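You operate a simulated robot arm through the tools that you are given. There is no shell and no other tool. Be economical: measure what you need, move in short steps, check, and stop when the job is done.

Carry out the task below with a simulated two-armed robot. There is one attempt and no reset: what you move stays moved.

Task
Grease the green machine and jog it dry for about three seconds.
Fine: gate shut and grease cap one full turn down before you plug in; unplug after.

The check looks at the end state, three seconds after you hand in, the way a careful person would. Anything else that was tipped, shoved, dropped, spilled or broken makes it a failure. A push-on lid holds only when it is set on centred and level and pressed home; a screw cap is set on level and turned clockwise until tight.

Robot
Two 7-joint arms with two-finger parallel grippers on one trunk, on a base that drives. Base frame: it is fixed to the floor where the robot stands at the start and does not move with it; the origin is under the middle of the robot, x ahead of it, y to its left, z up. Units: mm, degrees, N and s.
The left shoulder is at the start at [70, 188, 1309], the right one opposite. With the tool pointing down near the work surface each hand reaches from about 340 to 800 mm from the robot's upright axis, wherever it stands, measured 20 degrees to its own side. Places, roughly: blue gate [-1100, -1300, 1000]; blue grease cap [-1500, -1200, 800]; blue machine jog button [-1400, -1700, 1100]; blue machine plug (4x4x3 cm) [-1200, -1500, 1100]; green belt knob [500, -100, 500]; green clamp [600, -100, 900]; green front door latch [500, -300, 800]; green funnel knob [900, 200, 1300]; green gate [900, 0, 1000]; green grease cap [400, 200, 800]; green guide tube [600, 100, 900]; green lower latch [500, -200, 500]; green machine direction switch [700, -500, 800]; green machine jog button [600, -400, 1100]; green machine overload button [700, -300, 800]; green machine reset button [600, -400, 1100]. Payload 3.91 kg a hand.
The TCP of each hand is the grasp point between the finger pads, 30 mm short of the fingertips. In the tool frame z runs along the fingers and y along their closing line. The gripper opens to 110 mm. The fingers are 20 mm wide and 10 mm thick; the gripper's body (48 by 112 mm) begins 55 mm behind the TCP.
Orientation is told as [roll, pitch, yaw] about the base's x, y, z axes, in that order, counted from this pose: with the fingers straight down and closing along the base's y, the tool's x points along the base's -x, its y along +y and its z along -z.

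Tools
- The arms move only by the tool jog_arm. It takes "left_rows", "right_rows" or both (then of equal length, played together; a hand with none holds still); each is a list of rows, each a list of 7 numbers: the shift along the base's x, y, z in mm, then the turn, a rotation vector about the base's x, y, z in degrees, then the opening, from 0 (shut) to 1 (fully open). In form: [[dx, dy, dz, ax, ay, az, claw], ...]. A call has 1 to 10 rows; each row shifts and turns the commanded pose from where the row before left it. Rows are played at 5 a second. More than 50 mm and 8.6 degrees between two rows, or a gripper value outside its range, and nothing of the call is played. Where a pose cannot be reached the arm comes as near as it can. A force on the tool above 40 N (or 10 N above the force at the start of the call, whichever is more), or a blocked arm, ends the call early, and 0.2 s more pass. The fingers move at their own pace (about 72 mm/s each) and stop on an object; they squeeze with about 22 N. The grip force told is the motor's: it shows also when the fingers shut on nothing. Time passes only in rows, and 0.2 s behind the last, so rows that do not move let the fingers close. It gives the time, the measured TCP pose, the force on the tool (base axes), the opening and the grip force at its end, in the units of the frame above (readings bear some noise), with the torque about the TCP (base axes, N m) and any sound that the robot's microphone picked up.
- Cameras (640 x 400 px; columns grow to the right, rows downward): "scene" is now at [129.5, -16.2, 1521.4]; the picture's right is [-0.20, -0.98, -0.00], its down [-0.69, 0.14, -0.71] and it looks along [0.69, -0.14, -0.71] (base axes); focal length 214 px, centre (320, 200). "left" rides on the left gripper at [72, -17, -103] in its tool frame; the picture's right is [0.23, 0.97, 0.00], its down [-0.76, 0.18, -0.62] and it looks along [-0.61, 0.14, 0.78] (tool axes); focal length 222 px, centre (320, 200). "right" rides on the right gripper at [72, 17, -103] in its tool frame; the picture's right is [-0.23, 0.97, 0.00], its down [-0.76, -0.18, -0.62] and it looks along [-0.61, -0.14, 0.78] (tool axes); focal length 222 px, centre (320, 200). There is no depth. A picture from a camera that has moved, and an enlarged one, comes with that camera's place and axes in the base frame and with its lens.
- snapshot(camera): a new picture of that camera. No time passes.
- raise_lower(by): slides the trunk up (or, below 0, down) by that many mm; the arms and the scene camera ride with it, the base frame stays. It gives what a move gives, with no picture.
- roll_base(legs): drives the robot by 1 to 6 legs, each [ahead, turn to the left] in mm and degrees, along the robot's own axes; the way and the turn of a leg run together, so that a leg with both is an arc; at most 1500 mm and 180 degrees a leg. The arms and the cameras ride along, it lands a little off, and it stops where it bumps. It gives what a move gives.
- turn_head(pan, tilt): turns the head with the scene camera to pan (to the left, within 86 degrees either way) and tilt (down, from -29 to 69), counted from straight ahead of the robot. It gives what a move gives.
- inspect(camera, box): a new picture of the part [left, top, right, bottom] of that camera's present view, enlarged. No time passes.
- hand_in(): hands the job in; it is judged then, once.

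Go step by step. Nothing tells you exact positions but the pictures and the camera data: compare them with the known pose of the tool, close in by small moves and look again before you grip or let go. The budget is 120 turns and 88 pictures, counting those below and the enlarged ones. Unless the task says otherwise, let go and move clear before handing in.

The tools are called after ">>>" as a command line: name --argument value ..., lists and objects as JSON in quotes. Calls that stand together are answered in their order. jog_arm: Moves the arms, as the interface text tells. Its arguments: {"type":"object","properties":{"left_rows":{"type":"array","items":{"type":"array","items":{"type":"number"}}},"right_rows":{"type":"array","items":{"type":"array","items":{"type":"number"}}}},"required":[]} The other tools are called the same way: raise_lower (by) slides the trunk up or down; roll_base (legs) drives the base; turn_head (pan, tilt) turns the head that bears the scene camera; snapshot (camera) takes a picture; inspect (camera, box) takes an enlarged picture of a part of a camera's view; hand_in () hands the job in.

At the start:

```text
time: 0.0
left_eef_pos: [312.7, 43.8, 1375.0]
left_orientation: [0.1, -0.1, 0.0]
left_force: [0.7, 0.1, 0.7]
left_ft_torque: [-0.01, -0.01, 0.01]
left_opening: 109.8
left_gripper_force: 0.1
right_eef_pos: [385.9, -246.2, 1331.9]
right_orientation: [-0.1, 0.1, 0.0]
right_force: [-0.2, 0.8, 0.0]
right_ft_torque: [0.0, 0.0, 0.0]
right_opening: 109.9
right_gripper_force: 0.1
trunk travel left (down, up): [-819.0, 121.0]
robot x, y, heading: [1.6, -1.3, -0.1]
head pan, tilt: [-11.4, 45.1]
```

scene: 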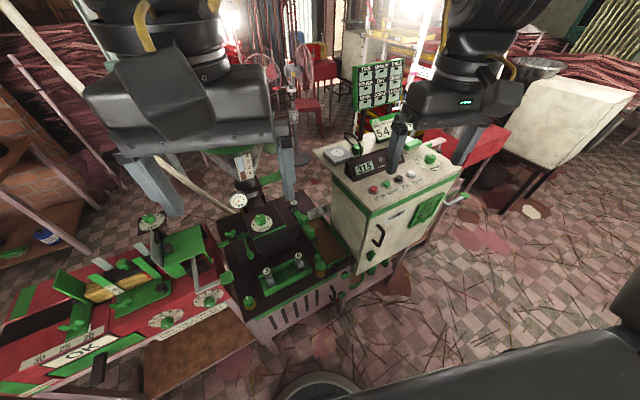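
right: 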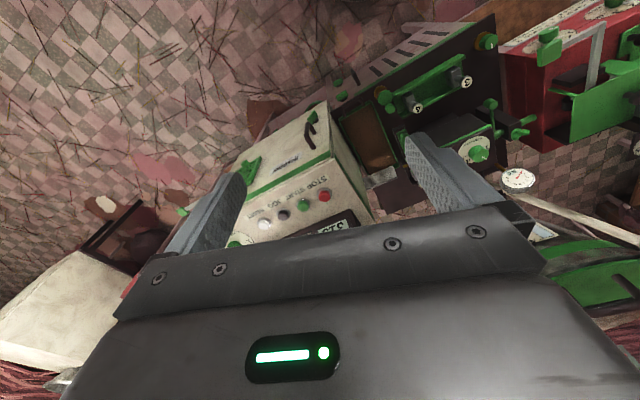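
left: 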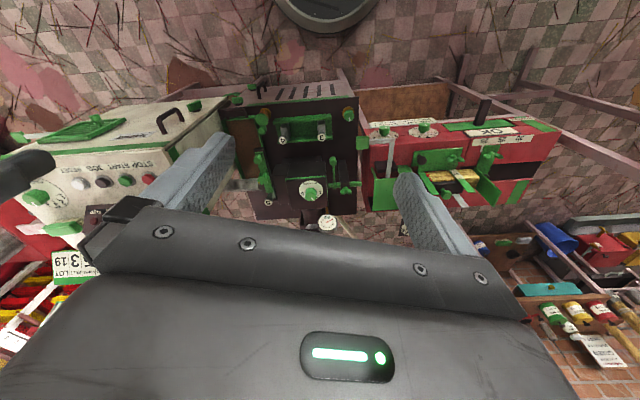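

I see the green machine ahead with a control box on its right. I'll look closer at the parts before moving.

>>> inspect --camera "scene" --box '[180, 140, 380, 340]'

>>> inspect --camera "scene" --box '[300, 90, 480, 290]'

>>> inspect --camera "scene" --box '[0, 190, 240, 390]'

```text
2.00 times, centred on (280, 240) of scene
camera zoom: at [129.5, -16.2, 1521.4], right [-0.2, -0.98, 0.0], down [-0.69, 0.14, -0.71], along [0.69, -0.14, -0.71], focal length 429 px, centre (400, 120)
```

zoom: 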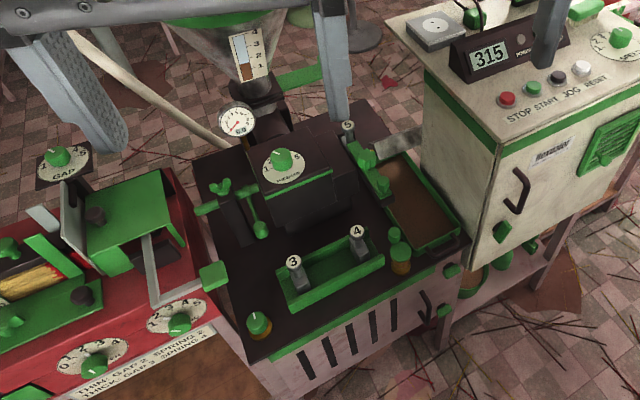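

```text
2.00 times, centred on (390, 190) of scene
camera zoom: at [129.5, -16.2, 1521.4], right [-0.2, -0.98, 0.0], down [-0.69, 0.14, -0.71], along [0.69, -0.14, -0.71], focal length 429 px, centre (180, 220)
```

zoom: 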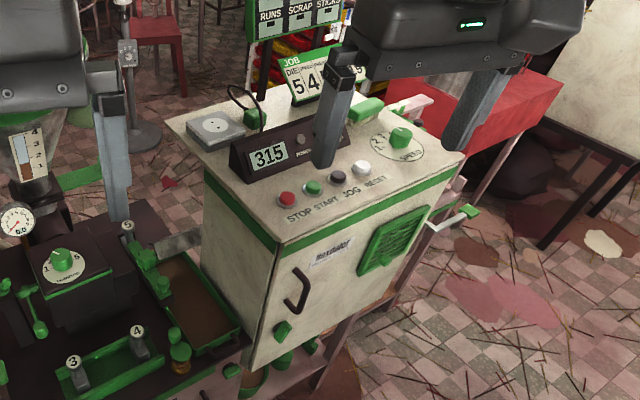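

```text
2.00 times, centred on (120, 290) of scene
camera zoom: at [129.5, -16.2, 1521.4], right [-0.2, -0.98, 0.0], down [-0.69, 0.14, -0.71], along [0.69, -0.14, -0.71], focal length 429 px, centre (720, 20)
```

zoom: 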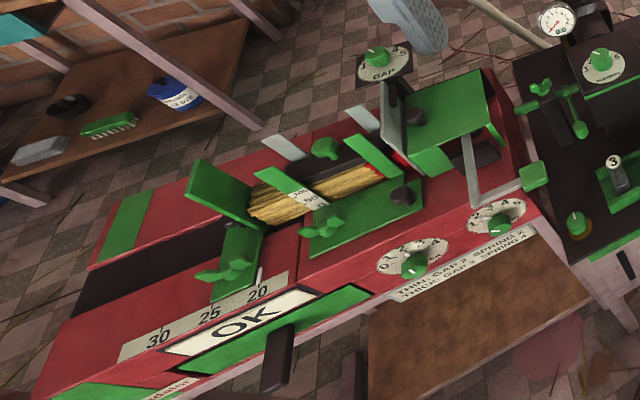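

I'll look closer at the hopper gate, the socket and plug on top of the box, and the grease cap.

>>> inspect --camera "scene" --box '[225, 140, 305, 200]'

>>> inspect --camera "scene" --box '[310, 105, 450, 195]'

>>> inspect --camera "scene" --box '[225, 230, 345, 315]'

```text
6.67 times, centred on (265, 170) of scene
camera zoom: at [129.5, -16.2, 1521.4], right [-0.2, -0.98, 0.0], down [-0.69, 0.14, -0.71], along [0.69, -0.14, -0.71], focal length 1430 px, centre (687, 400)
```

zoom: 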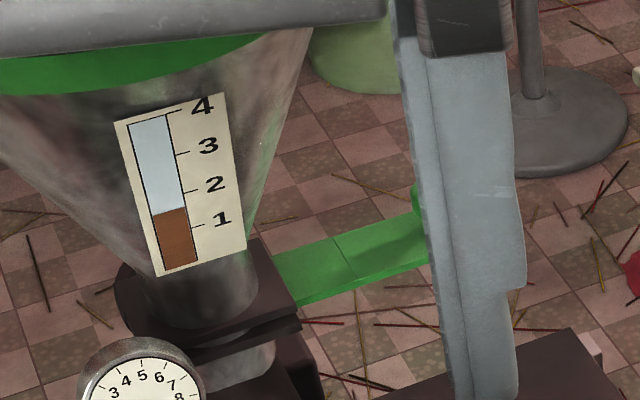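

```text
4.44 times, centred on (380, 150) of scene
camera zoom: at [129.5, -16.2, 1521.4], right [-0.2, -0.98, 0.0], down [-0.69, 0.14, -0.71], along [0.69, -0.14, -0.71], focal length 953 px, centre (53, 422)
```

zoom: 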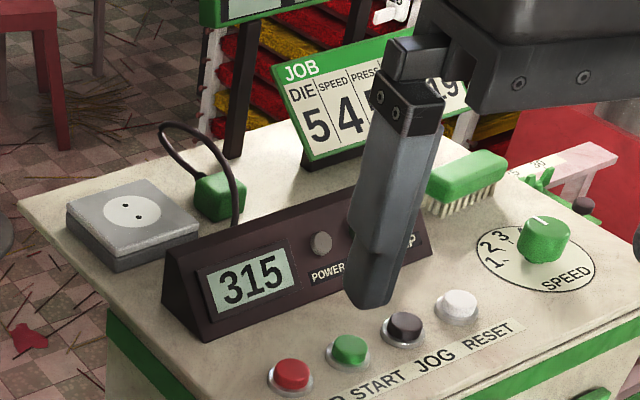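

```text
4.71 times, centred on (285, 272) of scene
camera zoom: at [129.5, -16.2, 1521.4], right [-0.2, -0.98, 0.0], down [-0.69, 0.14, -0.71], along [0.69, -0.14, -0.71], focal length 1009 px, centre (485, -141)
```

zoom: 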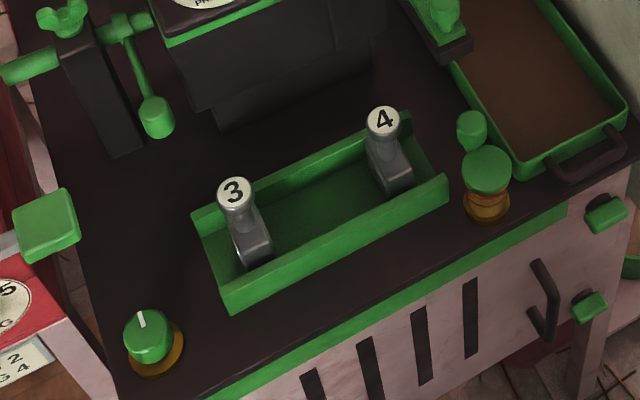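

The gate seems to be the green slide strip under the hopper, sticking out and so open, and the plug lies unplugged beside the socket on the box. I'll spread the hands for a clear view.

>>> jog_arm --left_rows '[[0, 45, 0, 0, 0, 0, 1], [0, 45, 0, 0, 0, 0, 1], [0, 45, 0, 0, 0, 0, 1], [0, 45, 0, 0, 0, 0, 1], [0, 45, 0, 0, 0, 0, 1]]' --right_rows '[[0, -45, 10, 0, 0, 0, 1], [0, -45, 10, 0, 0, 0, 1], [0, -45, 10, 0, 0, 0, 1], [0, -45, 10, 0, 0, 0, 1], [0, -45, 10, 0, 0, 0, 1]]'

>>> turn_head --pan 0 --tilt 38

>>> snapshot --camera "scene"

```text
time: 1.2
left_eef_pos: [293.2, 251.1, 1356.2]
left_orientation: [-0.1, 0.1, 0.0]
left_force: [-0.2, 0.3, -0.7]
left_ft_torque: [-0.01, -0.01, -0.01]
left_opening: 110.2
left_gripper_force: 0.0
left hand out of reach, approached as far as the arm can: row 4, 5
right_eef_pos: [395.0, -414.9, 1355.3]
right_orientation: [-0.1, -0.1, 0.0]
right_force: [0.5, 0.1, 1.2]
right_ft_torque: [-0.04, 0.02, 0.01]
right_opening: 109.8
right_gripper_force: 0.0
right hand out of reach, approached as far as the arm can: row 4, 5
trunk travel left (down, up): [-819.0, 121.0]
robot x, y, heading: [-1.2, -3.0, -0.0]
head pan, tilt: [-11.4, 45.1]
```

```text
time: 1.9
left_eef_pos: [293.2, 249.6, 1355.7]
left_orientation: [-0.1, 0.0, 0.1]
left_force: [-0.4, 0.2, 0.5]
left_ft_torque: [0.01, -0.02, 0.01]
left_opening: 109.8
left_gripper_force: 0.1
right_eef_pos: [394.2, -416.8, 1354.7]
right_orientation: [0.0, 0.0, 0.0]
right_force: [-0.4, 0.1, -0.2]
right_ft_torque: [-0.04, 0.02, 0.01]
right_opening: 110.0
right_gripper_force: 0.1
trunk travel left (down, up): [-819.0, 121.0]
robot x, y, heading: [0.6, -1.9, -0.2]
head pan, tilt: [0.0, 38.0]
```

```text
78 pictures are left
camera scene: at [136.4, 0.7, 1531.6], right [0.0, -1.0, 0.0], down [-0.62, 0.0, -0.79], along [0.79, 0.0, -0.62], focal length 214 px, centre (320, 200)
```

scene: 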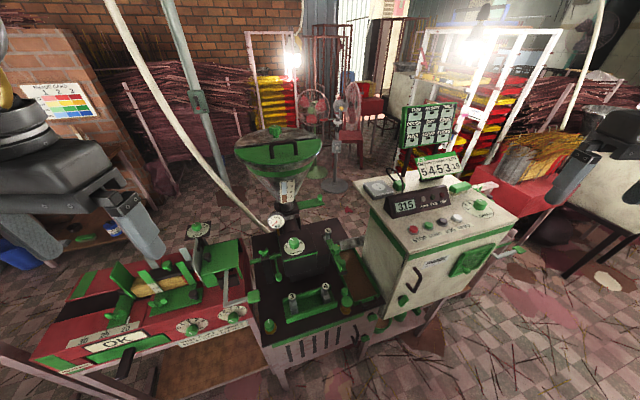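

The view is clear now. I'll zoom in on the gate and on the plug.

>>> inspect --camera "scene" --box '[250, 170, 350, 232]'

>>> inspect --camera "scene" --box '[350, 150, 510, 250]'

>>> inspect --camera "scene" --box '[240, 220, 400, 340]'

```text
6.40 times, centred on (300, 201) of scene
camera zoom: at [136.4, 0.7, 1531.6], right [0.0, -1.0, 0.0], down [-0.62, 0.0, -0.79], along [0.79, 0.0, -0.62], focal length 1373 px, centre (448, 194)
```

zoom: 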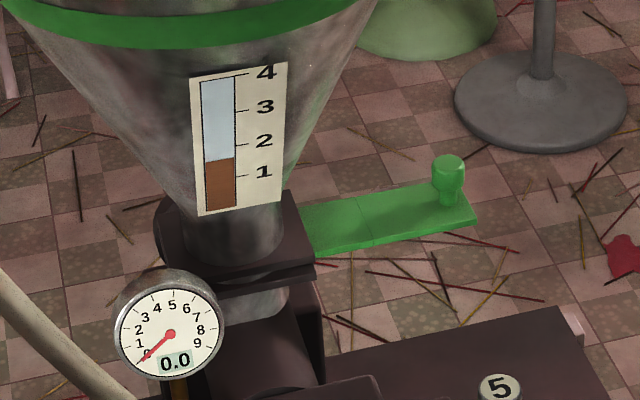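

```text
4.00 times, centred on (430, 200) of scene
camera zoom: at [136.4, 0.7, 1531.6], right [0.0, -1.0, 0.0], down [-0.62, 0.0, -0.79], along [0.79, 0.0, -0.62], focal length 858 px, centre (-120, 200)
```

zoom: 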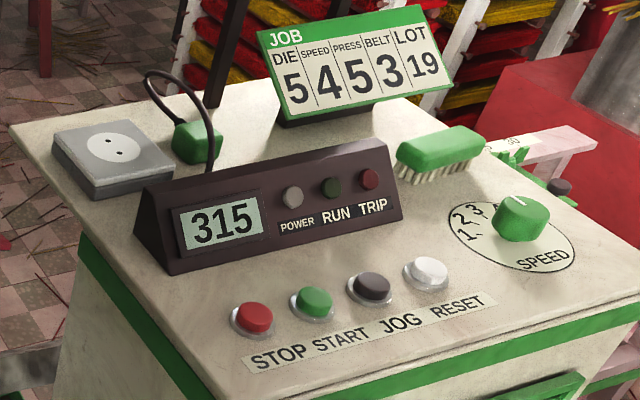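

```text
3.33 times, centred on (320, 280) of scene
camera zoom: at [136.4, 0.7, 1531.6], right [0.0, -1.0, 0.0], down [-0.62, 0.0, -0.79], along [0.79, 0.0, -0.62], focal length 715 px, centre (320, -67)
```

zoom: 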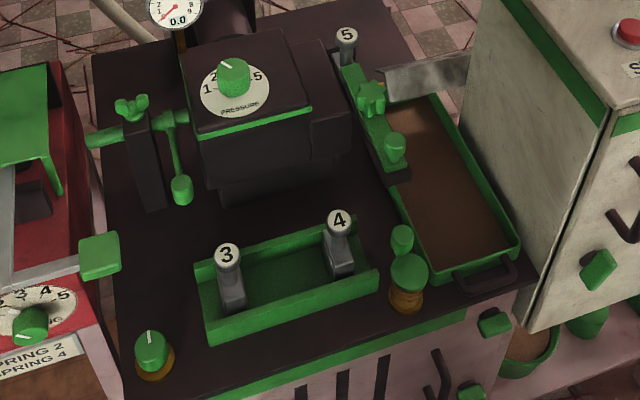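

I'll raise the trunk for a parallax baseline and look again.

>>> raise_lower --by 118

>>> inspect --camera "scene" --box '[240, 190, 400, 290]'

>>> inspect --camera "scene" --box '[350, 180, 510, 280]'

>>> inspect --camera "scene" --box '[230, 270, 390, 370]'

```text
time: 3.4
left_eef_pos: [295.0, 249.4, 1474.2]
left_orientation: [0.0, -0.1, 0.1]
left_force: [1.3, 0.4, 0.3]
left_ft_torque: [0.03, -0.03, 0.02]
left_opening: 110.2
left_gripper_force: 0.0
right_eef_pos: [395.6, -417.9, 1471.9]
right_orientation: [0.1, -0.2, 0.1]
right_force: [-0.7, 0.3, 0.2]
right_ft_torque: [0.02, 0.03, 0.02]
right_opening: 110.0
right_gripper_force: 0.0
trunk travel left (down, up): [-937.0, 3.0]
robot x, y, heading: [-2.6, 0.4, 0.0]
head pan, tilt: [0.0, 38.0]
```

```text
4.00 times, centred on (320, 240) of scene
camera zoom: at [136.2, -0.3, 1649.7], right [0.0, -1.0, 0.0], down [-0.62, 0.0, -0.79], along [0.79, 0.0, -0.62], focal length 858 px, centre (320, 40)
```

zoom: 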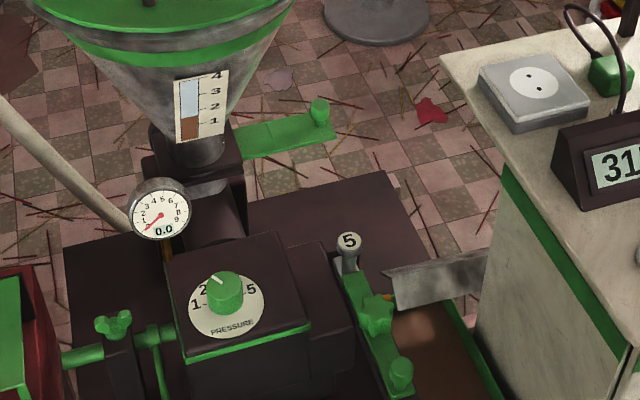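

```text
4.00 times, centred on (430, 230) of scene
camera zoom: at [136.2, -0.3, 1649.7], right [0.0, -1.0, 0.0], down [-0.62, 0.0, -0.79], along [0.79, 0.0, -0.62], focal length 858 px, centre (-120, 80)
```

zoom: 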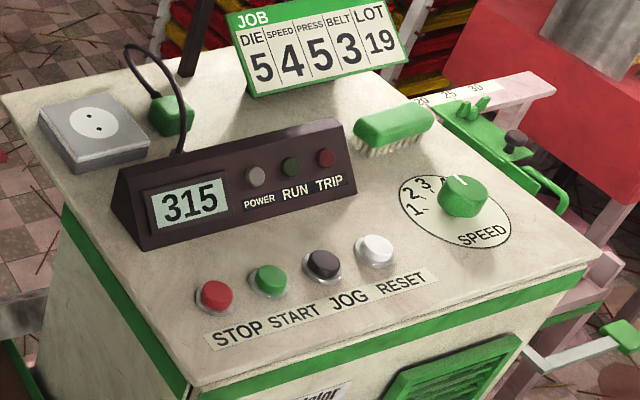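

```text
4.00 times, centred on (310, 320) of scene
camera zoom: at [136.2, -0.3, 1649.7], right [0.0, -1.0, 0.0], down [-0.62, 0.0, -0.79], along [0.79, 0.0, -0.62], focal length 858 px, centre (360, -280)
```

zoom: 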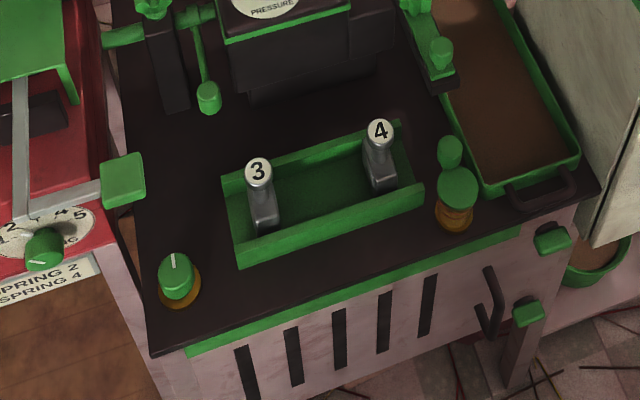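

Triangulated: gate knob ≈ (883, 0, 965), socket ≈ (803, -219, 1074), plug ≈ (835, -305, 1074), jog ≈ (639, -397, 1050), grease cap ≈ (440, 167, ~780). I'll check the floor clearance before driving a bit closer.

>>> turn_head --pan 0 --tilt 69

>>> snapshot --camera "scene"

```text
time: 4.4
left_eef_pos: [294.3, 249.5, 1475.9]
left_orientation: [0.0, -0.1, 0.1]
left_force: [0.1, -0.2, -0.1]
left_ft_torque: [-0.04, -0.02, -0.01]
left_opening: 109.9
left_gripper_force: 0.0
right_eef_pos: [395.1, -417.5, 1472.5]
right_orientation: [0.0, -0.2, 0.0]
right_force: [0.8, -0.8, -1.1]
right_ft_torque: [0.04, 0.02, 0.03]
right_opening: 110.4
right_gripper_force: 0.0
trunk travel left (down, up): [-937.0, 3.0]
robot x, y, heading: [-0.6, 0.0, 0.1]
head pan, tilt: [0.0, 68.8]
```

```text
71 pictures are left
camera scene: at [105.7, -0.1, 1610.6], right [0.0, -1.0, 0.0], down [-0.93, 0.0, -0.36], along [0.36, 0.0, -0.93], focal length 214 px, centre (320, 200)
```

scene: 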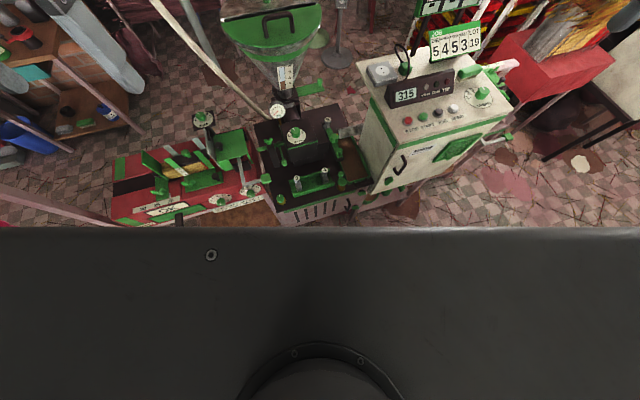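

The base rim reaches to about x=270 and the machine front is about 400 away, so I'll drive 60 mm ahead with the hands still high, then lower the trunk.

>>> roll_base --legs '[[60, 0]]'

>>> turn_head --pan 0 --tilt 38

>>> raise_lower --by -250

>>> snapshot --camera "scene"

>>> snapshot --camera "right"

```text
time: 5.3
left_eef_pos: [337.4, 249.1, 1479.7]
left_orientation: [0.0, -0.8, 0.1]
left_force: [-0.7, 1.8, 0.0]
left_ft_torque: [0.01, -0.1, 0.01]
left_opening: 109.7
left_gripper_force: 0.0
right_eef_pos: [440.9, -417.6, 1476.7]
right_orientation: [0.0, -0.8, 0.1]
right_force: [-1.1, 0.2, 0.5]
right_ft_torque: [-0.03, -0.1, -0.03]
right_opening: 109.8
right_gripper_force: 0.0
trunk travel left (down, up): [-937.0, 3.0]
robot x, y, heading: [62.3, 2.5, -0.1]
head pan, tilt: [0.0, 68.8]
```

```text
time: 6.3
left_eef_pos: [353.4, 248.7, 1474.8]
left_orientation: [0.1, -0.1, 0.1]
left_force: [0.7, -0.8, -0.3]
left_ft_torque: [-0.01, 0.0, 0.01]
left_opening: 110.5
left_gripper_force: 0.2
right_eef_pos: [454.9, -416.1, 1472.5]
right_orientation: [0.0, -0.2, 0.1]
right_force: [-0.7, 0.0, -0.1]
right_ft_torque: [0.05, -0.02, 0.03]
right_opening: 109.9
right_gripper_force: 0.1
trunk travel left (down, up): [-937.0, 3.0]
robot x, y, heading: [60.6, 0.3, -0.3]
head pan, tilt: [0.0, 38.0]
```

```text
time: 8.9
left_eef_pos: [350.7, 249.0, 1226.0]
left_orientation: [-0.1, -0.3, 0.1]
left_force: [0.2, -1.0, 0.0]
left_ft_torque: [0.02, 0.01, -0.02]
left_opening: 110.1
left_gripper_force: 0.0
right_eef_pos: [451.8, -416.3, 1223.6]
right_orientation: [0.0, -0.3, 0.1]
right_force: [0.5, -0.9, -0.3]
right_ft_torque: [-0.01, 0.01, -0.01]
right_opening: 110.2
right_gripper_force: 0.1
trunk travel left (down, up): [-687.0, 253.0]
robot x, y, heading: [57.7, 0.8, -0.3]
head pan, tilt: [0.0, 38.0]
```

```text
70 pictures are left
camera scene: at [196.1, 0.1, 1399.8], right [0.0, -1.0, 0.0], down [-0.62, 0.0, -0.79], along [0.79, 0.0, -0.62], focal length 214 px, centre (320, 200)
```

scene: 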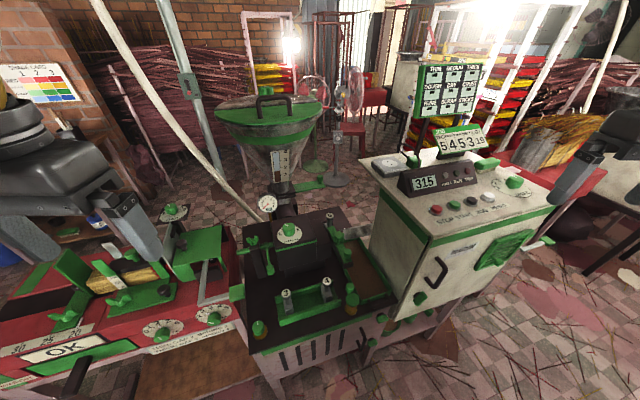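

```text
69 pictures are left
camera right: at [380.8, -399.0, 1325.5], right [0.23, 0.97, 0.0], down [0.76, -0.18, 0.63], along [0.61, -0.14, -0.78], focal length 222 px, centre (320, 200)
```

right: 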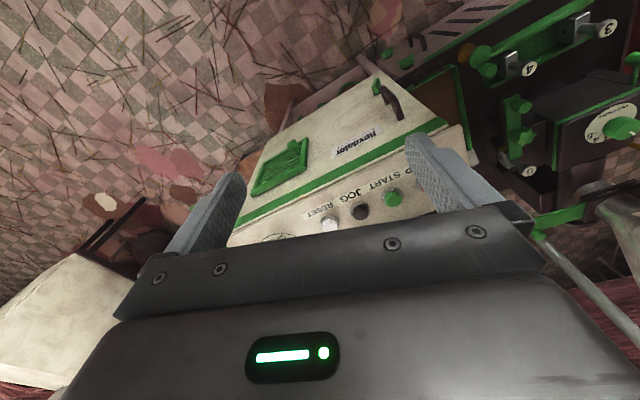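

The robot is closer now. I'll bring the right hand forward and in, yawing it so that the closing line runs along the approach and the body is narrow sideways, fingers shut.

>>> jog_arm --right_rows '[[0, 30, 5, 0, 0, 8.4, 0], [0, 30, 5, 0, 0, 8.4, 0], [0, 30, 5, 0, 0, 8.4, 0], [0, 30, 0, 0, 0, 8.4, 0], [0, 30, 0, 0, 0, 8.4, 0], [0, 30, 0, 0, 0, 8.4, 0], [0, 30, 0, 0, 0, 8.4, 0]]'

>>> jog_arm --right_rows '[[10, 15, 0, 0, 0, 8.4, 0], [10, 15, 0, 0, 0, 8.4, 0], [10, 15, 0, 0, 0, 8.4, 0], [10, 15, 0, 0, 0, 8.4, 0], [10, 0, 0, 0, 0, 8.4, 0], [10, 0, 0, 0, 0, 8.4, 0]]'

```text
time: 10.5
left_eef_pos: [351.6, 251.4, 1224.8]
left_orientation: [-0.1, -0.2, 0.1]
left_force: [0.4, 0.3, -0.2]
left_ft_torque: [-0.01, 0.03, 0.0]
left_opening: 109.9
left_gripper_force: 0.0
right_eef_pos: [452.2, -206.2, 1239.0]
right_orientation: [0.1, -0.2, 59.1]
right_force: [0.3, -0.1, -0.5]
right_ft_torque: [-0.04, 0.01, -0.05]
right_opening: 0.3
right_gripper_force: 22.2
trunk travel left (down, up): [-687.0, 253.0]
robot x, y, heading: [59.5, -1.2, -0.1]
head pan, tilt: [0.0, 38.0]
```

```text
time: 11.9
left_eef_pos: [350.6, 249.7, 1225.4]
left_orientation: [-0.1, -0.2, 0.0]
left_force: [0.6, -0.3, -0.2]
left_ft_torque: [-0.01, 0.02, 0.02]
left_opening: 109.8
left_gripper_force: 0.0
right_eef_pos: [512.8, -146.3, 1237.0]
right_orientation: [0.0, -0.3, 109.5]
right_force: [-0.2, 0.3, 0.1]
right_ft_torque: [0.01, -0.01, -0.03]
right_opening: 0.1
right_gripper_force: 21.6
trunk travel left (down, up): [-687.0, 253.0]
robot x, y, heading: [65.3, 1.7, 0.1]
head pan, tilt: [0.0, 38.0]
```

The yaw worked. Next I pitch the tool forward by 50° while advancing.

>>> jog_arm --right_rows '[[25, 5, 0, 2.71, -7.84, 0, 0], [25, 5, 0, 2.71, -7.84, 0, 0], [25, 5, 0, 2.71, -7.84, 0, 0], [25, 5, -10, 2.71, -7.84, 0, 0], [30, 10, -15, 2.71, -7.84, 0, 0], [30, 10, -15, 2.71, -7.84, 0, 0]]'

>>> snapshot --camera "right"

>>> snapshot --camera "scene"

```text
time: 13.3
left_eef_pos: [353.5, 249.4, 1224.6]
left_orientation: [0.0, -0.2, 0.2]
left_force: [0.4, -0.2, -0.2]
left_ft_torque: [0.03, 0.02, 0.02]
left_opening: 110.1
left_gripper_force: 0.0
right_eef_pos: [673.4, -107.0, 1195.4]
right_orientation: [-49.8, -0.1, 109.4]
right_force: [0.5, -0.1, 0.6]
right_ft_torque: [0.0, 0.03, 0.01]
right_opening: 0.0
right_gripper_force: 21.7
trunk travel left (down, up): [-687.0, 253.0]
robot x, y, heading: [61.6, 0.4, 0.2]
head pan, tilt: [0.0, 38.0]
```

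```text
68 pictures are left
camera right: at [614.1, -204.4, 1247.9], right [-0.67, 0.01, -0.74], down [-0.59, 0.6, 0.54], along [0.45, 0.8, -0.4], focal length 222 px, centre (320, 200)
```

right: 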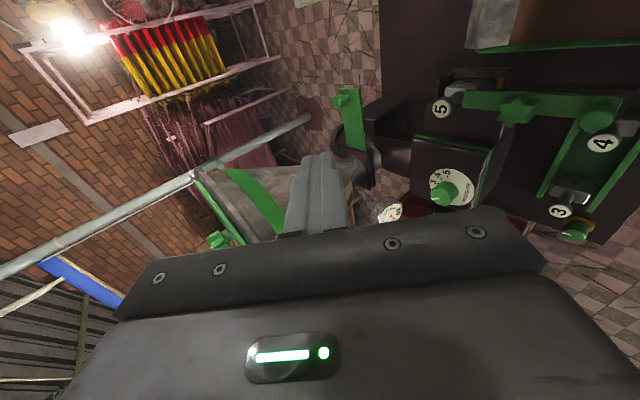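

```text
67 pictures are left
camera scene: at [197.8, -0.1, 1399.6], right [0.0, -1.0, 0.0], down [-0.62, 0.0, -0.79], along [0.79, 0.0, -0.62], focal length 214 px, centre (320, 200)
```

scene: 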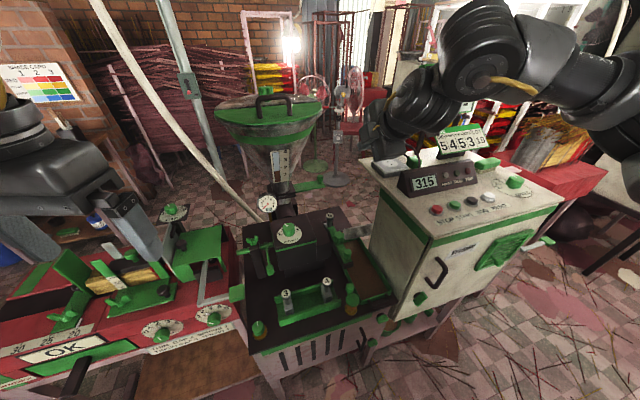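

The right camera puts the gate knob at about (868, -4, 965), consistent with before. I'll move to a hover point 100 mm short of it, on its -y side.

>>> jog_arm --right_rows '[[25, 6, -30, 0, 0, 0, 0], [25, 6, -30, 0, 0, 0, 0], [25, 6, -30, 0, 0, 0, 0], [25, 6, -31, 0, 0, 0, 0], [25, 6, -31, 0, 0, 0, 0]]'

>>> snapshot --camera "right"

>>> inspect --camera "scene" --box '[240, 120, 440, 245]'

```text
time: 14.5
left_eef_pos: [353.3, 249.6, 1224.8]
left_orientation: [-0.1, -0.3, 0.0]
left_force: [0.6, -0.4, 1.3]
left_ft_torque: [-0.01, 0.0, -0.02]
left_opening: 110.2
left_gripper_force: 0.1
right_eef_pos: [800.8, -78.3, 1044.1]
right_orientation: [-49.7, 0.0, 109.4]
right_force: [-0.1, 0.2, -0.5]
right_ft_torque: [0.02, 0.04, 0.0]
right_opening: 0.0
right_gripper_force: 22.4
trunk travel left (down, up): [-687.0, 253.0]
robot x, y, heading: [60.4, -0.8, 0.1]
head pan, tilt: [0.0, 38.0]
```

```text
66 pictures are left
camera right: at [740.1, -176.0, 1097.8], right [-0.67, 0.01, -0.74], down [-0.59, 0.6, 0.54], along [0.45, 0.8, -0.4], focal length 222 px, centre (320, 200)
```

right: 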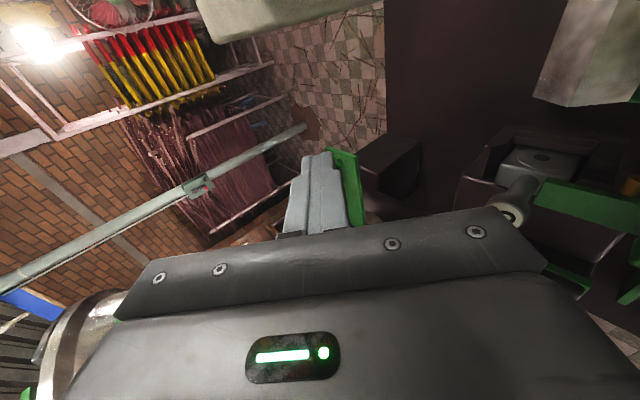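

```text
3.20 times, centred on (340, 182) of scene
camera zoom: at [197.6, 0.2, 1399.6], right [0.0, -1.0, 0.0], down [-0.62, 0.0, -0.79], along [0.79, 0.0, -0.62], focal length 686 px, centre (256, 256)
```

zoom: 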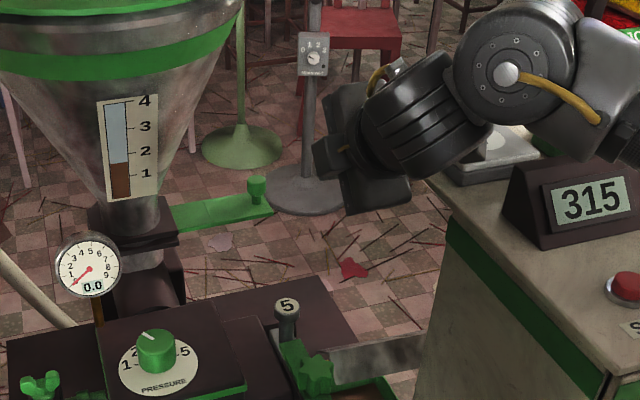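

The forearm passes low over the display and plug, so I'll raise the trunk for clearance and bring the hand down again by jogging.

>>> raise_lower --by 150

>>> jog_arm --right_rows '[[0, 0, -40, 0, 0, 0, 0], [0, 0, -40, 0, 0, 0, 0], [0, 0, -40, 0, 0, 0, 0], [0, 0, -30, 0, 0, 0, 0], [20, 4, -18, 0, 0, 0, 0], [15, 4, -15, 0, 0, 0, 0]]'

>>> snapshot --camera "scene"

>>> snapshot --camera "right"

```text
time: 16.2
left_eef_pos: [352.2, 249.5, 1374.5]
left_orientation: [-0.1, -0.2, 0.2]
left_force: [-0.4, -0.3, 0.5]
left_ft_torque: [0.02, 0.02, 0.0]
left_opening: 109.7
left_gripper_force: 0.0
right_eef_pos: [798.6, -77.8, 1196.4]
right_orientation: [-49.8, 0.1, 109.5]
right_force: [-1.0, -0.1, 0.4]
right_ft_torque: [-0.01, 0.0, 0.0]
right_opening: 0.2
right_gripper_force: 22.6
trunk travel left (down, up): [-837.0, 103.0]
robot x, y, heading: [59.0, 2.2, -0.2]
head pan, tilt: [0.0, 38.0]
```

```text
time: 17.8
left_eef_pos: [348.4, 253.0, 1375.0]
left_orientation: [-0.1, -0.3, 0.2]
left_force: [-0.9, -0.7, 0.0]
left_ft_torque: [0.01, 0.0, -0.05]
left_opening: 110.2
left_gripper_force: 0.1
right_eef_pos: [830.6, -59.2, 1017.8]
right_orientation: [-50.2, -0.1, 110.3]
right_force: [-1.3, 17.9, 8.4]
right_ft_torque: [-2.09, 0.39, -1.25]
right_opening: 0.2
right_gripper_force: 21.9
trunk travel left (down, up): [-837.0, 103.0]
robot x, y, heading: [58.7, -2.3, -0.1]
head pan, tilt: [0.0, 38.0]
stopped in row 6 (right hand): the force on the tool passed its limit at 44 N (the readings are from after the stop); the commanded pose is now the measured one
```

```text
64 pictures are left
camera scene: at [194.1, 3.5, 1549.8], right [0.0, -1.0, 0.0], down [-0.61, 0.0, -0.79], along [0.79, 0.0, -0.61], focal length 214 px, centre (320, 200)
```

scene: 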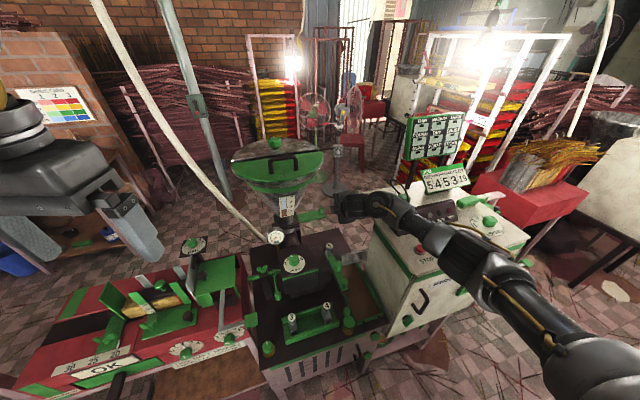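

```text
63 pictures are left
camera right: at [771.4, -157.1, 1069.5], right [-0.66, 0.0, -0.75], down [-0.61, 0.59, 0.54], along [0.44, 0.81, -0.39], focal length 222 px, centre (320, 200)
```

right: 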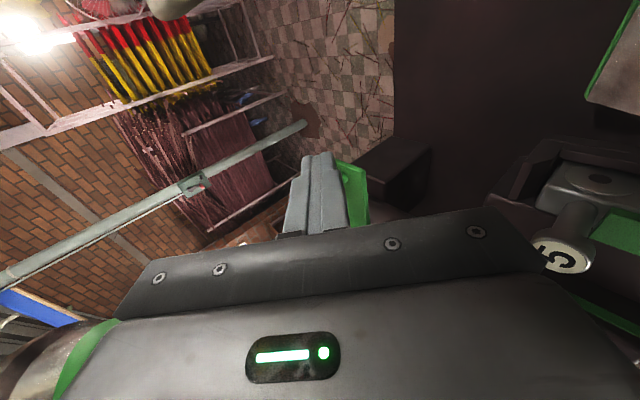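

The hand touched something on its right, likely the camera side against the box edge. I'll back away along the push (+y, up) and look.

>>> jog_arm --right_rows '[[-4, 10, 12, 0, 0, 0, 0], [-4, 10, 12, 0, 0, 0, 0]]'

>>> inspect --camera "scene" --box '[280, 150, 480, 275]'

```text
time: 18.4
left_eef_pos: [348.2, 250.8, 1374.8]
left_orientation: [0.0, -0.3, 0.2]
left_force: [-0.6, -0.5, -0.9]
left_ft_torque: [-0.03, -0.02, 0.02]
left_opening: 110.1
left_gripper_force: 0.0
right_eef_pos: [823.3, -45.5, 1037.4]
right_orientation: [-49.9, -0.1, 109.7]
right_force: [-0.3, 0.7, -0.7]
right_ft_torque: [0.01, -0.04, -0.05]
right_opening: 0.0
right_gripper_force: 22.0
trunk travel left (down, up): [-837.0, 103.0]
robot x, y, heading: [60.0, 0.3, -0.0]
head pan, tilt: [0.0, 38.0]
```

```text
3.20 times, centred on (380, 212) of scene
camera zoom: at [194.6, 2.4, 1549.7], right [0.0, -1.0, 0.0], down [-0.62, 0.0, -0.79], along [0.79, 0.0, -0.62], focal length 686 px, centre (128, 160)
```

zoom: 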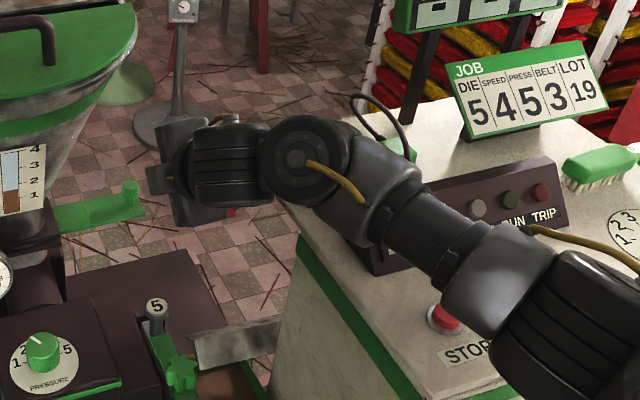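

The contact point works out to the socket's corner, hit by the hand's camera side. I'll retreat and roll the hand about its own axis so the camera side points down instead.

>>> jog_arm --right_rows '[[-30, 0, 35, 0, 0, 0, 0], [-30, 0, 35, 0, 0, 0, 0], [0, 0, 0, 5.92, 2.05, -5.27, 0], [0, 0, 0, 5.92, 2.05, -5.27, 0], [0, 0, 0, 5.92, 2.05, -5.27, 0], [0, 0, 0, 5.92, 2.05, -5.27, 0], [0, 0, 0, 5.92, 2.05, -5.27, 0], [0, 0, 0, 5.92, 2.05, -5.27, 0], [0, 0, 0, 5.92, 2.05, -5.27, 0], [0, 0, 0, 5.92, 2.05, -5.27, 0]]'

>>> jog_arm --right_rows '[[0, 0, 0, 5.92, 2.05, -5.27, 0], [0, 0, 0, 5.92, 2.05, -5.27, 0], [0, 0, 0, 5.92, 2.05, -5.27, 0]]'

>>> snapshot --camera "right"

>>> snapshot --camera "scene"

```text
time: 20.6
left_eef_pos: [349.2, 250.2, 1374.9]
left_orientation: [-0.1, -0.3, 0.1]
left_force: [-0.5, -0.5, 0.1]
left_ft_torque: [0.0, 0.01, 0.03]
left_opening: 109.9
left_gripper_force: 0.1
right_eef_pos: [763.5, -45.9, 1107.8]
right_orientation: [-26.8, -44.5, 55.1]
right_force: [0.4, 0.1, 0.0]
right_ft_torque: [0.0, 0.0, 0.0]
right_opening: 0.1
right_gripper_force: 21.7
trunk travel left (down, up): [-837.0, 103.0]
robot x, y, heading: [55.9, -0.6, 0.1]
head pan, tilt: [0.0, 38.0]
```

```text
time: 21.4
left_eef_pos: [349.7, 250.0, 1376.1]
left_orientation: [0.0, -0.3, 0.1]
left_force: [-0.5, 0.3, 0.6]
left_ft_torque: [0.02, 0.0, 0.0]
left_opening: 110.0
left_gripper_force: 0.0
right_eef_pos: [763.7, -45.7, 1107.8]
right_orientation: [-0.2, -50.5, 19.4]
right_force: [0.1, -0.9, 0.1]
right_ft_torque: [0.0, -0.03, -0.01]
right_opening: 0.0
right_gripper_force: 21.8
trunk travel left (down, up): [-837.0, 103.0]
robot x, y, heading: [55.4, -1.9, 0.2]
head pan, tilt: [0.0, 38.0]
```

```text
61 pictures are left
camera right: at [639.8, -70.7, 1116.9], right [-0.18, 0.97, 0.17], down [0.06, -0.16, 0.98], along [0.98, 0.19, -0.03], focal length 222 px, centre (320, 200)
```

right: 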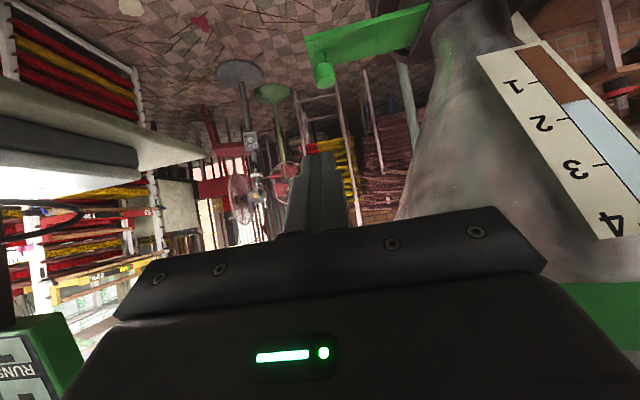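

```text
60 pictures are left
camera scene: at [195.4, 0.8, 1549.7], right [0.0, -1.0, 0.0], down [-0.62, 0.0, -0.79], along [0.79, 0.0, -0.62], focal length 214 px, centre (320, 200)
```

scene: 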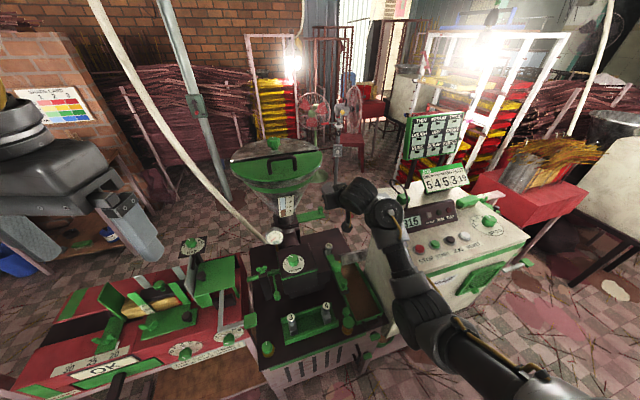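

The knob is confirmed at about (881, 5, 965). I'll bring the fingertips down beside it on its -y side.

>>> jog_arm --right_rows '[[23, 1, -26, 0, 0, 0, 0], [23, 1, -26, 0, 0, 0, 0], [23, 2, -26, 0, 0, 0, 0], [23, 2, -26, 0, 0, 0, 0], [22, 2, -24, 0, 0, 0, 0]]'

>>> snapshot --camera "right"

>>> inspect --camera "scene" --box '[240, 170, 440, 295]'

```text
time: 22.6
left_eef_pos: [351.0, 250.9, 1375.7]
left_orientation: [-0.1, -0.2, 0.2]
left_force: [0.8, 0.4, -0.1]
left_ft_torque: [0.01, -0.04, -0.01]
left_opening: 110.0
left_gripper_force: 0.0
right_eef_pos: [878.9, -38.9, 979.0]
right_orientation: [-0.4, -50.6, 19.6]
right_force: [0.3, 0.6, 0.0]
right_ft_torque: [-0.03, -0.01, 0.01]
right_opening: 0.0
right_gripper_force: 21.7
trunk travel left (down, up): [-837.0, 103.0]
robot x, y, heading: [58.3, 2.8, 0.0]
head pan, tilt: [0.0, 38.0]
```

```text
59 pictures are left
camera right: at [755.5, -63.2, 987.1], right [-0.19, 0.97, 0.17], down [0.06, -0.16, 0.98], along [0.98, 0.19, -0.03], focal length 222 px, centre (320, 200)
```

right: 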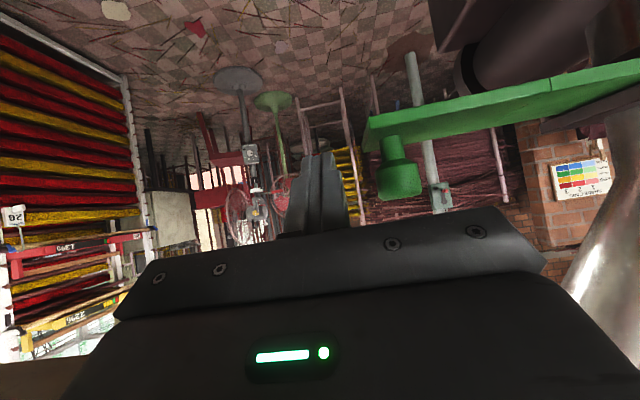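

```text
3.20 times, centred on (340, 232) of scene
camera zoom: at [196.8, 1.6, 1549.6], right [0.0, -1.0, 0.0], down [-0.62, 0.0, -0.79], along [0.79, 0.0, -0.62], focal length 686 px, centre (256, 96)
```

zoom: 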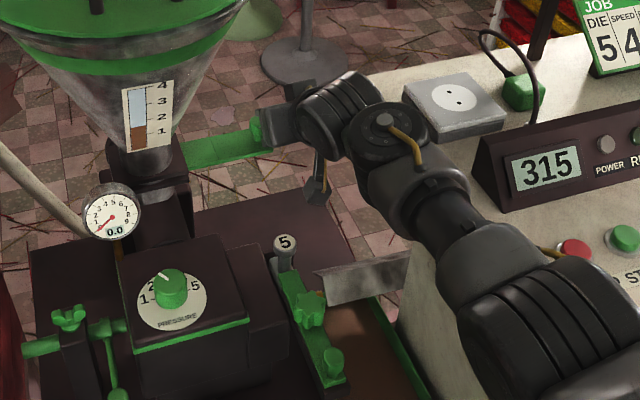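

The fingers sit beside the knob at the right height. I'll push the gate in along its slide, in small steps.

>>> jog_arm --right_rows '[[-2.3, 6.6, 0, 0, 0, 0, 0], [-2.3, 6.6, 0, 0, 0, 0, 0], [-2.3, 6.6, 0, 0, 0, 0, 0], [-2.3, 6.6, 0, 0, 0, 0, 0], [-2.3, 6.6, 0, 0, 0, 0, 0], [-2.3, 6.6, 0, 0, 0, 0, 0], [-2.3, 6.6, 0, 0, 0, 0, 0]]'

>>> snapshot --camera "right"

```text
time: 24.2
left_eef_pos: [350.0, 249.6, 1375.6]
left_orientation: [-0.1, -0.3, 0.3]
left_force: [0.5, -0.4, -0.3]
left_ft_torque: [-0.05, -0.04, 0.0]
left_opening: 110.1
left_gripper_force: 0.1
right_eef_pos: [861.9, 8.5, 980.2]
right_orientation: [-0.4, -50.5, 19.5]
right_force: [0.5, -1.9, -1.2]
right_ft_torque: [0.06, 0.01, 0.03]
right_opening: 0.1
right_gripper_force: 22.0
trunk travel left (down, up): [-837.0, 103.0]
robot x, y, heading: [58.3, 3.1, -0.0]
head pan, tilt: [0.0, 38.0]
```

```text
57 pictures are left
camera right: at [738.2, -15.7, 989.2], right [-0.19, 0.97, 0.17], down [0.06, -0.16, 0.98], along [0.98, 0.19, -0.03], focal length 222 px, centre (320, 200)
```

right: 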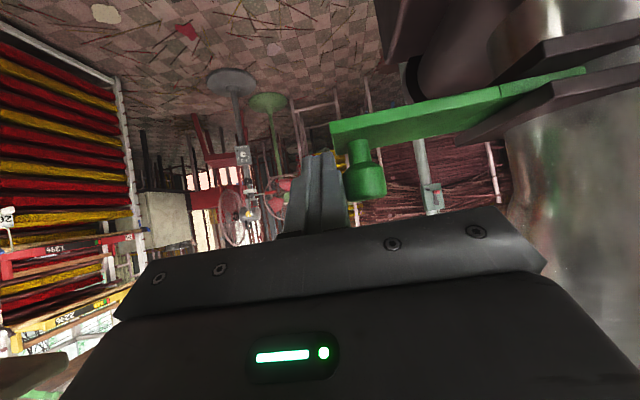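

The finger is just meeting the knob. I keep pushing.

>>> jog_arm --right_rows '[[-2.3, 6.6, 0, 0, 0, 0, 0], [-2.3, 6.6, 0, 0, 0, 0, 0], [-2.3, 6.6, 0, 0, 0, 0, 0], [-2.3, 6.6, 0, 0, 0, 0, 0], [-2.3, 6.6, 0, 0, 0, 0, 0], [-2.3, 6.6, 0, 0, 0, 0, 0], [-2.3, 6.6, 0, 0, 0, 0, 0]]'

>>> snapshot --camera "right"

```text
time: 25.4
left_eef_pos: [351.2, 248.3, 1375.1]
left_orientation: [0.0, -0.2, 0.0]
left_force: [-1.5, 0.3, 0.1]
left_ft_torque: [-0.05, 0.03, 0.01]
left_opening: 109.8
left_gripper_force: 0.0
right_eef_pos: [856.2, 24.4, 979.9]
right_orientation: [-0.7, -50.6, 18.4]
right_force: [6.5, -18.6, -0.9]
right_ft_torque: [0.1, 0.02, 0.01]
right_opening: 0.2
right_gripper_force: 22.0
trunk travel left (down, up): [-837.0, 103.0]
robot x, y, heading: [59.3, -1.1, -0.1]
head pan, tilt: [0.0, 38.0]
stopped in row 5 (right hand): the force on the tool passed its limit at 43 N (the readings are from after the stop); the commanded pose is now the measured one
```

```text
56 pictures are left
camera right: at [731.8, 3.4, 988.7], right [-0.16, 0.97, 0.17], down [0.05, -0.16, 0.99], along [0.99, 0.17, -0.03], focal length 222 px, centre (320, 200)
```

right: 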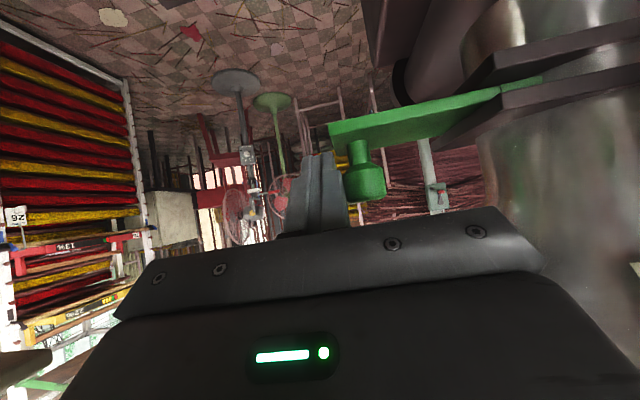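

The gate moved and now stops hard. I'll check whether the mark line has reached the flange.

>>> inspect --camera "right" --box '[380, 60, 560, 170]'

>>> inspect --camera "scene" --box '[260, 190, 360, 252]'

```text
3.56 times, centred on (470, 115) of right
camera zoom: at [731.8, 3.4, 988.7], right [-0.16, 0.97, 0.17], down [0.05, -0.16, 0.99], along [0.99, 0.17, -0.03], focal length 790 px, centre (-213, 502)
```

zoom: 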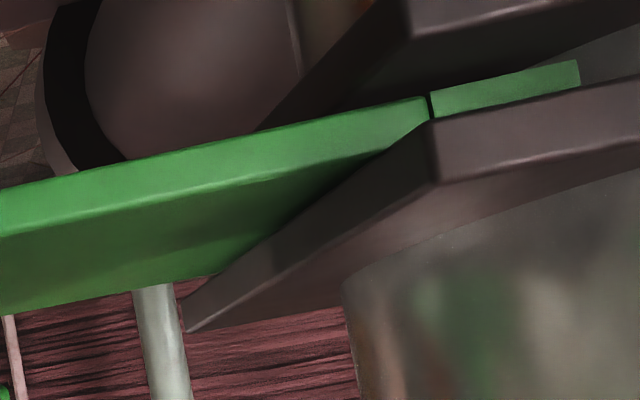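

```text
6.40 times, centred on (310, 221) of scene
camera zoom: at [196.6, -1.0, 1549.5], right [-0.01, -1.0, 0.0], down [-0.62, 0.0, -0.79], along [0.79, 0.0, -0.62], focal length 1373 px, centre (384, 66)
```

zoom: 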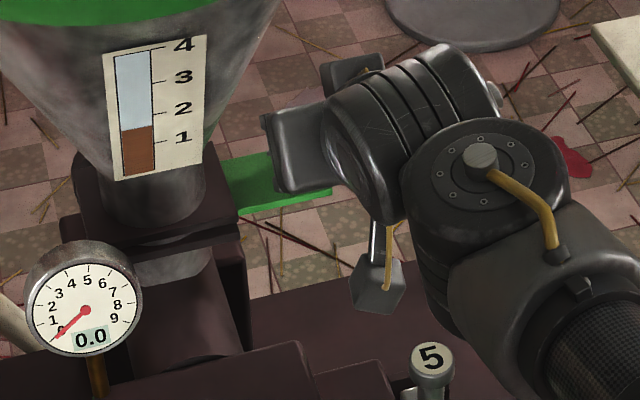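

The step on the strip is tight against the flange, so the gate is shut. I'll withdraw the right hand along its approach.

>>> jog_arm --right_rows '[[3, -8, 0, 0, 0, 0, 0], [3, -8, 0, 0, 0, 0, 0], [3, -8, 4, 0, 0, 0, 0], [-25, -8, 28, 0, 0, 0, 0], [-25, -8, 28, 0, 0, 0, 0], [-25, -8, 28, 0, 0, 0, 0], [-25, -8, 30, 0, 0, 0, 0], [-25, -8, 35, 0, 0, 0, 0], [-25, -10, 38, 0, 0, 0, 0], [-25, -10, 38, 0, 0, 0, 0]]'

>>> jog_arm --right_rows '[[-25, -25, 5, -2.71, 7.84, 0, 0], [-25, -25, 5, -2.71, 7.84, 0, 0], [-25, -25, 5, -2.71, 7.84, 0, 0], [-25, -25, 5, -2.71, 7.84, 0, 0], [-25, -25, 5, -2.71, 7.84, 0, 0.5], [-25, -25, 5, -2.71, 7.84, 0, 1], [0, -10, 0, 0, 0, -6, 1], [0, -10, 0, 0, 0, -6, 1], [0, -10, 0, 0, 0, -6, 1]]'

>>> snapshot --camera "scene"

>>> snapshot --camera "left"

```text
time: 27.6
left_eef_pos: [350.1, 248.1, 1375.3]
left_orientation: [0.0, -0.3, 0.2]
left_force: [-0.7, -0.8, -0.6]
left_ft_torque: [0.0, 0.01, 0.0]
left_opening: 109.8
left_gripper_force: 0.0
right_eef_pos: [686.9, -53.5, 1212.0]
right_orientation: [-0.7, -50.7, 18.9]
right_force: [-0.3, -0.1, 0.5]
right_ft_torque: [0.05, -0.04, 0.02]
right_opening: 0.0
right_gripper_force: 22.8
trunk travel left (down, up): [-837.0, 103.0]
robot x, y, heading: [58.6, 1.5, -0.5]
head pan, tilt: [0.0, 38.0]
```

```text
time: 27.9
left_eef_pos: [350.0, 248.9, 1374.7]
left_orientation: [0.0, -0.2, 0.1]
left_force: [0.3, -0.7, -0.6]
left_ft_torque: [0.01, 0.02, -0.02]
left_opening: 109.8
left_gripper_force: 0.0
right_eef_pos: [682.7, -62.4, 1217.4]
right_orientation: [0.5, -49.4, 17.5]
right_force: [56.4, 37.4, -21.9]
right_ft_torque: [0.17, -1.96, -3.03]
right_opening: 0.0
right_gripper_force: 21.9
trunk travel left (down, up): [-837.0, 103.0]
robot x, y, heading: [60.5, 2.9, -0.1]
head pan, tilt: [0.0, 38.0]
stopped in row 1 (right hand): the force on the tool passed its limit at 252 N (the readings are from after the stop); the commanded pose is now the measured one
```

```text
53 pictures are left
camera scene: at [196.2, -0.4, 1549.6], right [0.0, -1.0, 0.0], down [-0.62, 0.0, -0.79], along [0.79, 0.0, -0.62], focal length 214 px, centre (320, 200)
```

scene: 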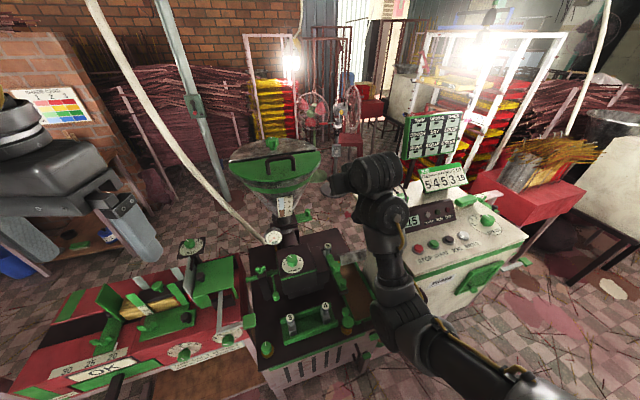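

```text
52 pictures are left
camera left: at [278.1, 232.4, 1477.1], right [-0.23, 0.97, 0.0], down [0.76, 0.18, 0.63], along [0.61, 0.14, -0.78], focal length 222 px, centre (320, 200)
```

left: 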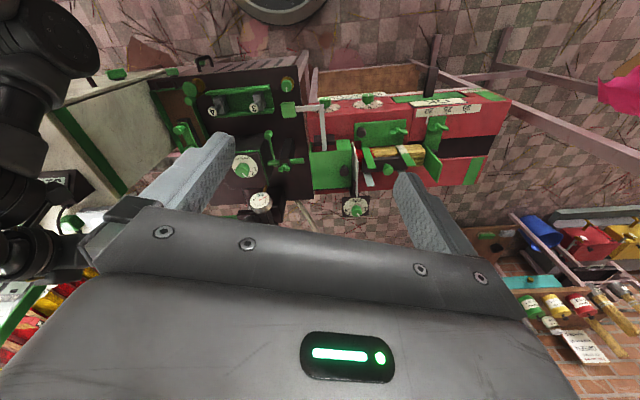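

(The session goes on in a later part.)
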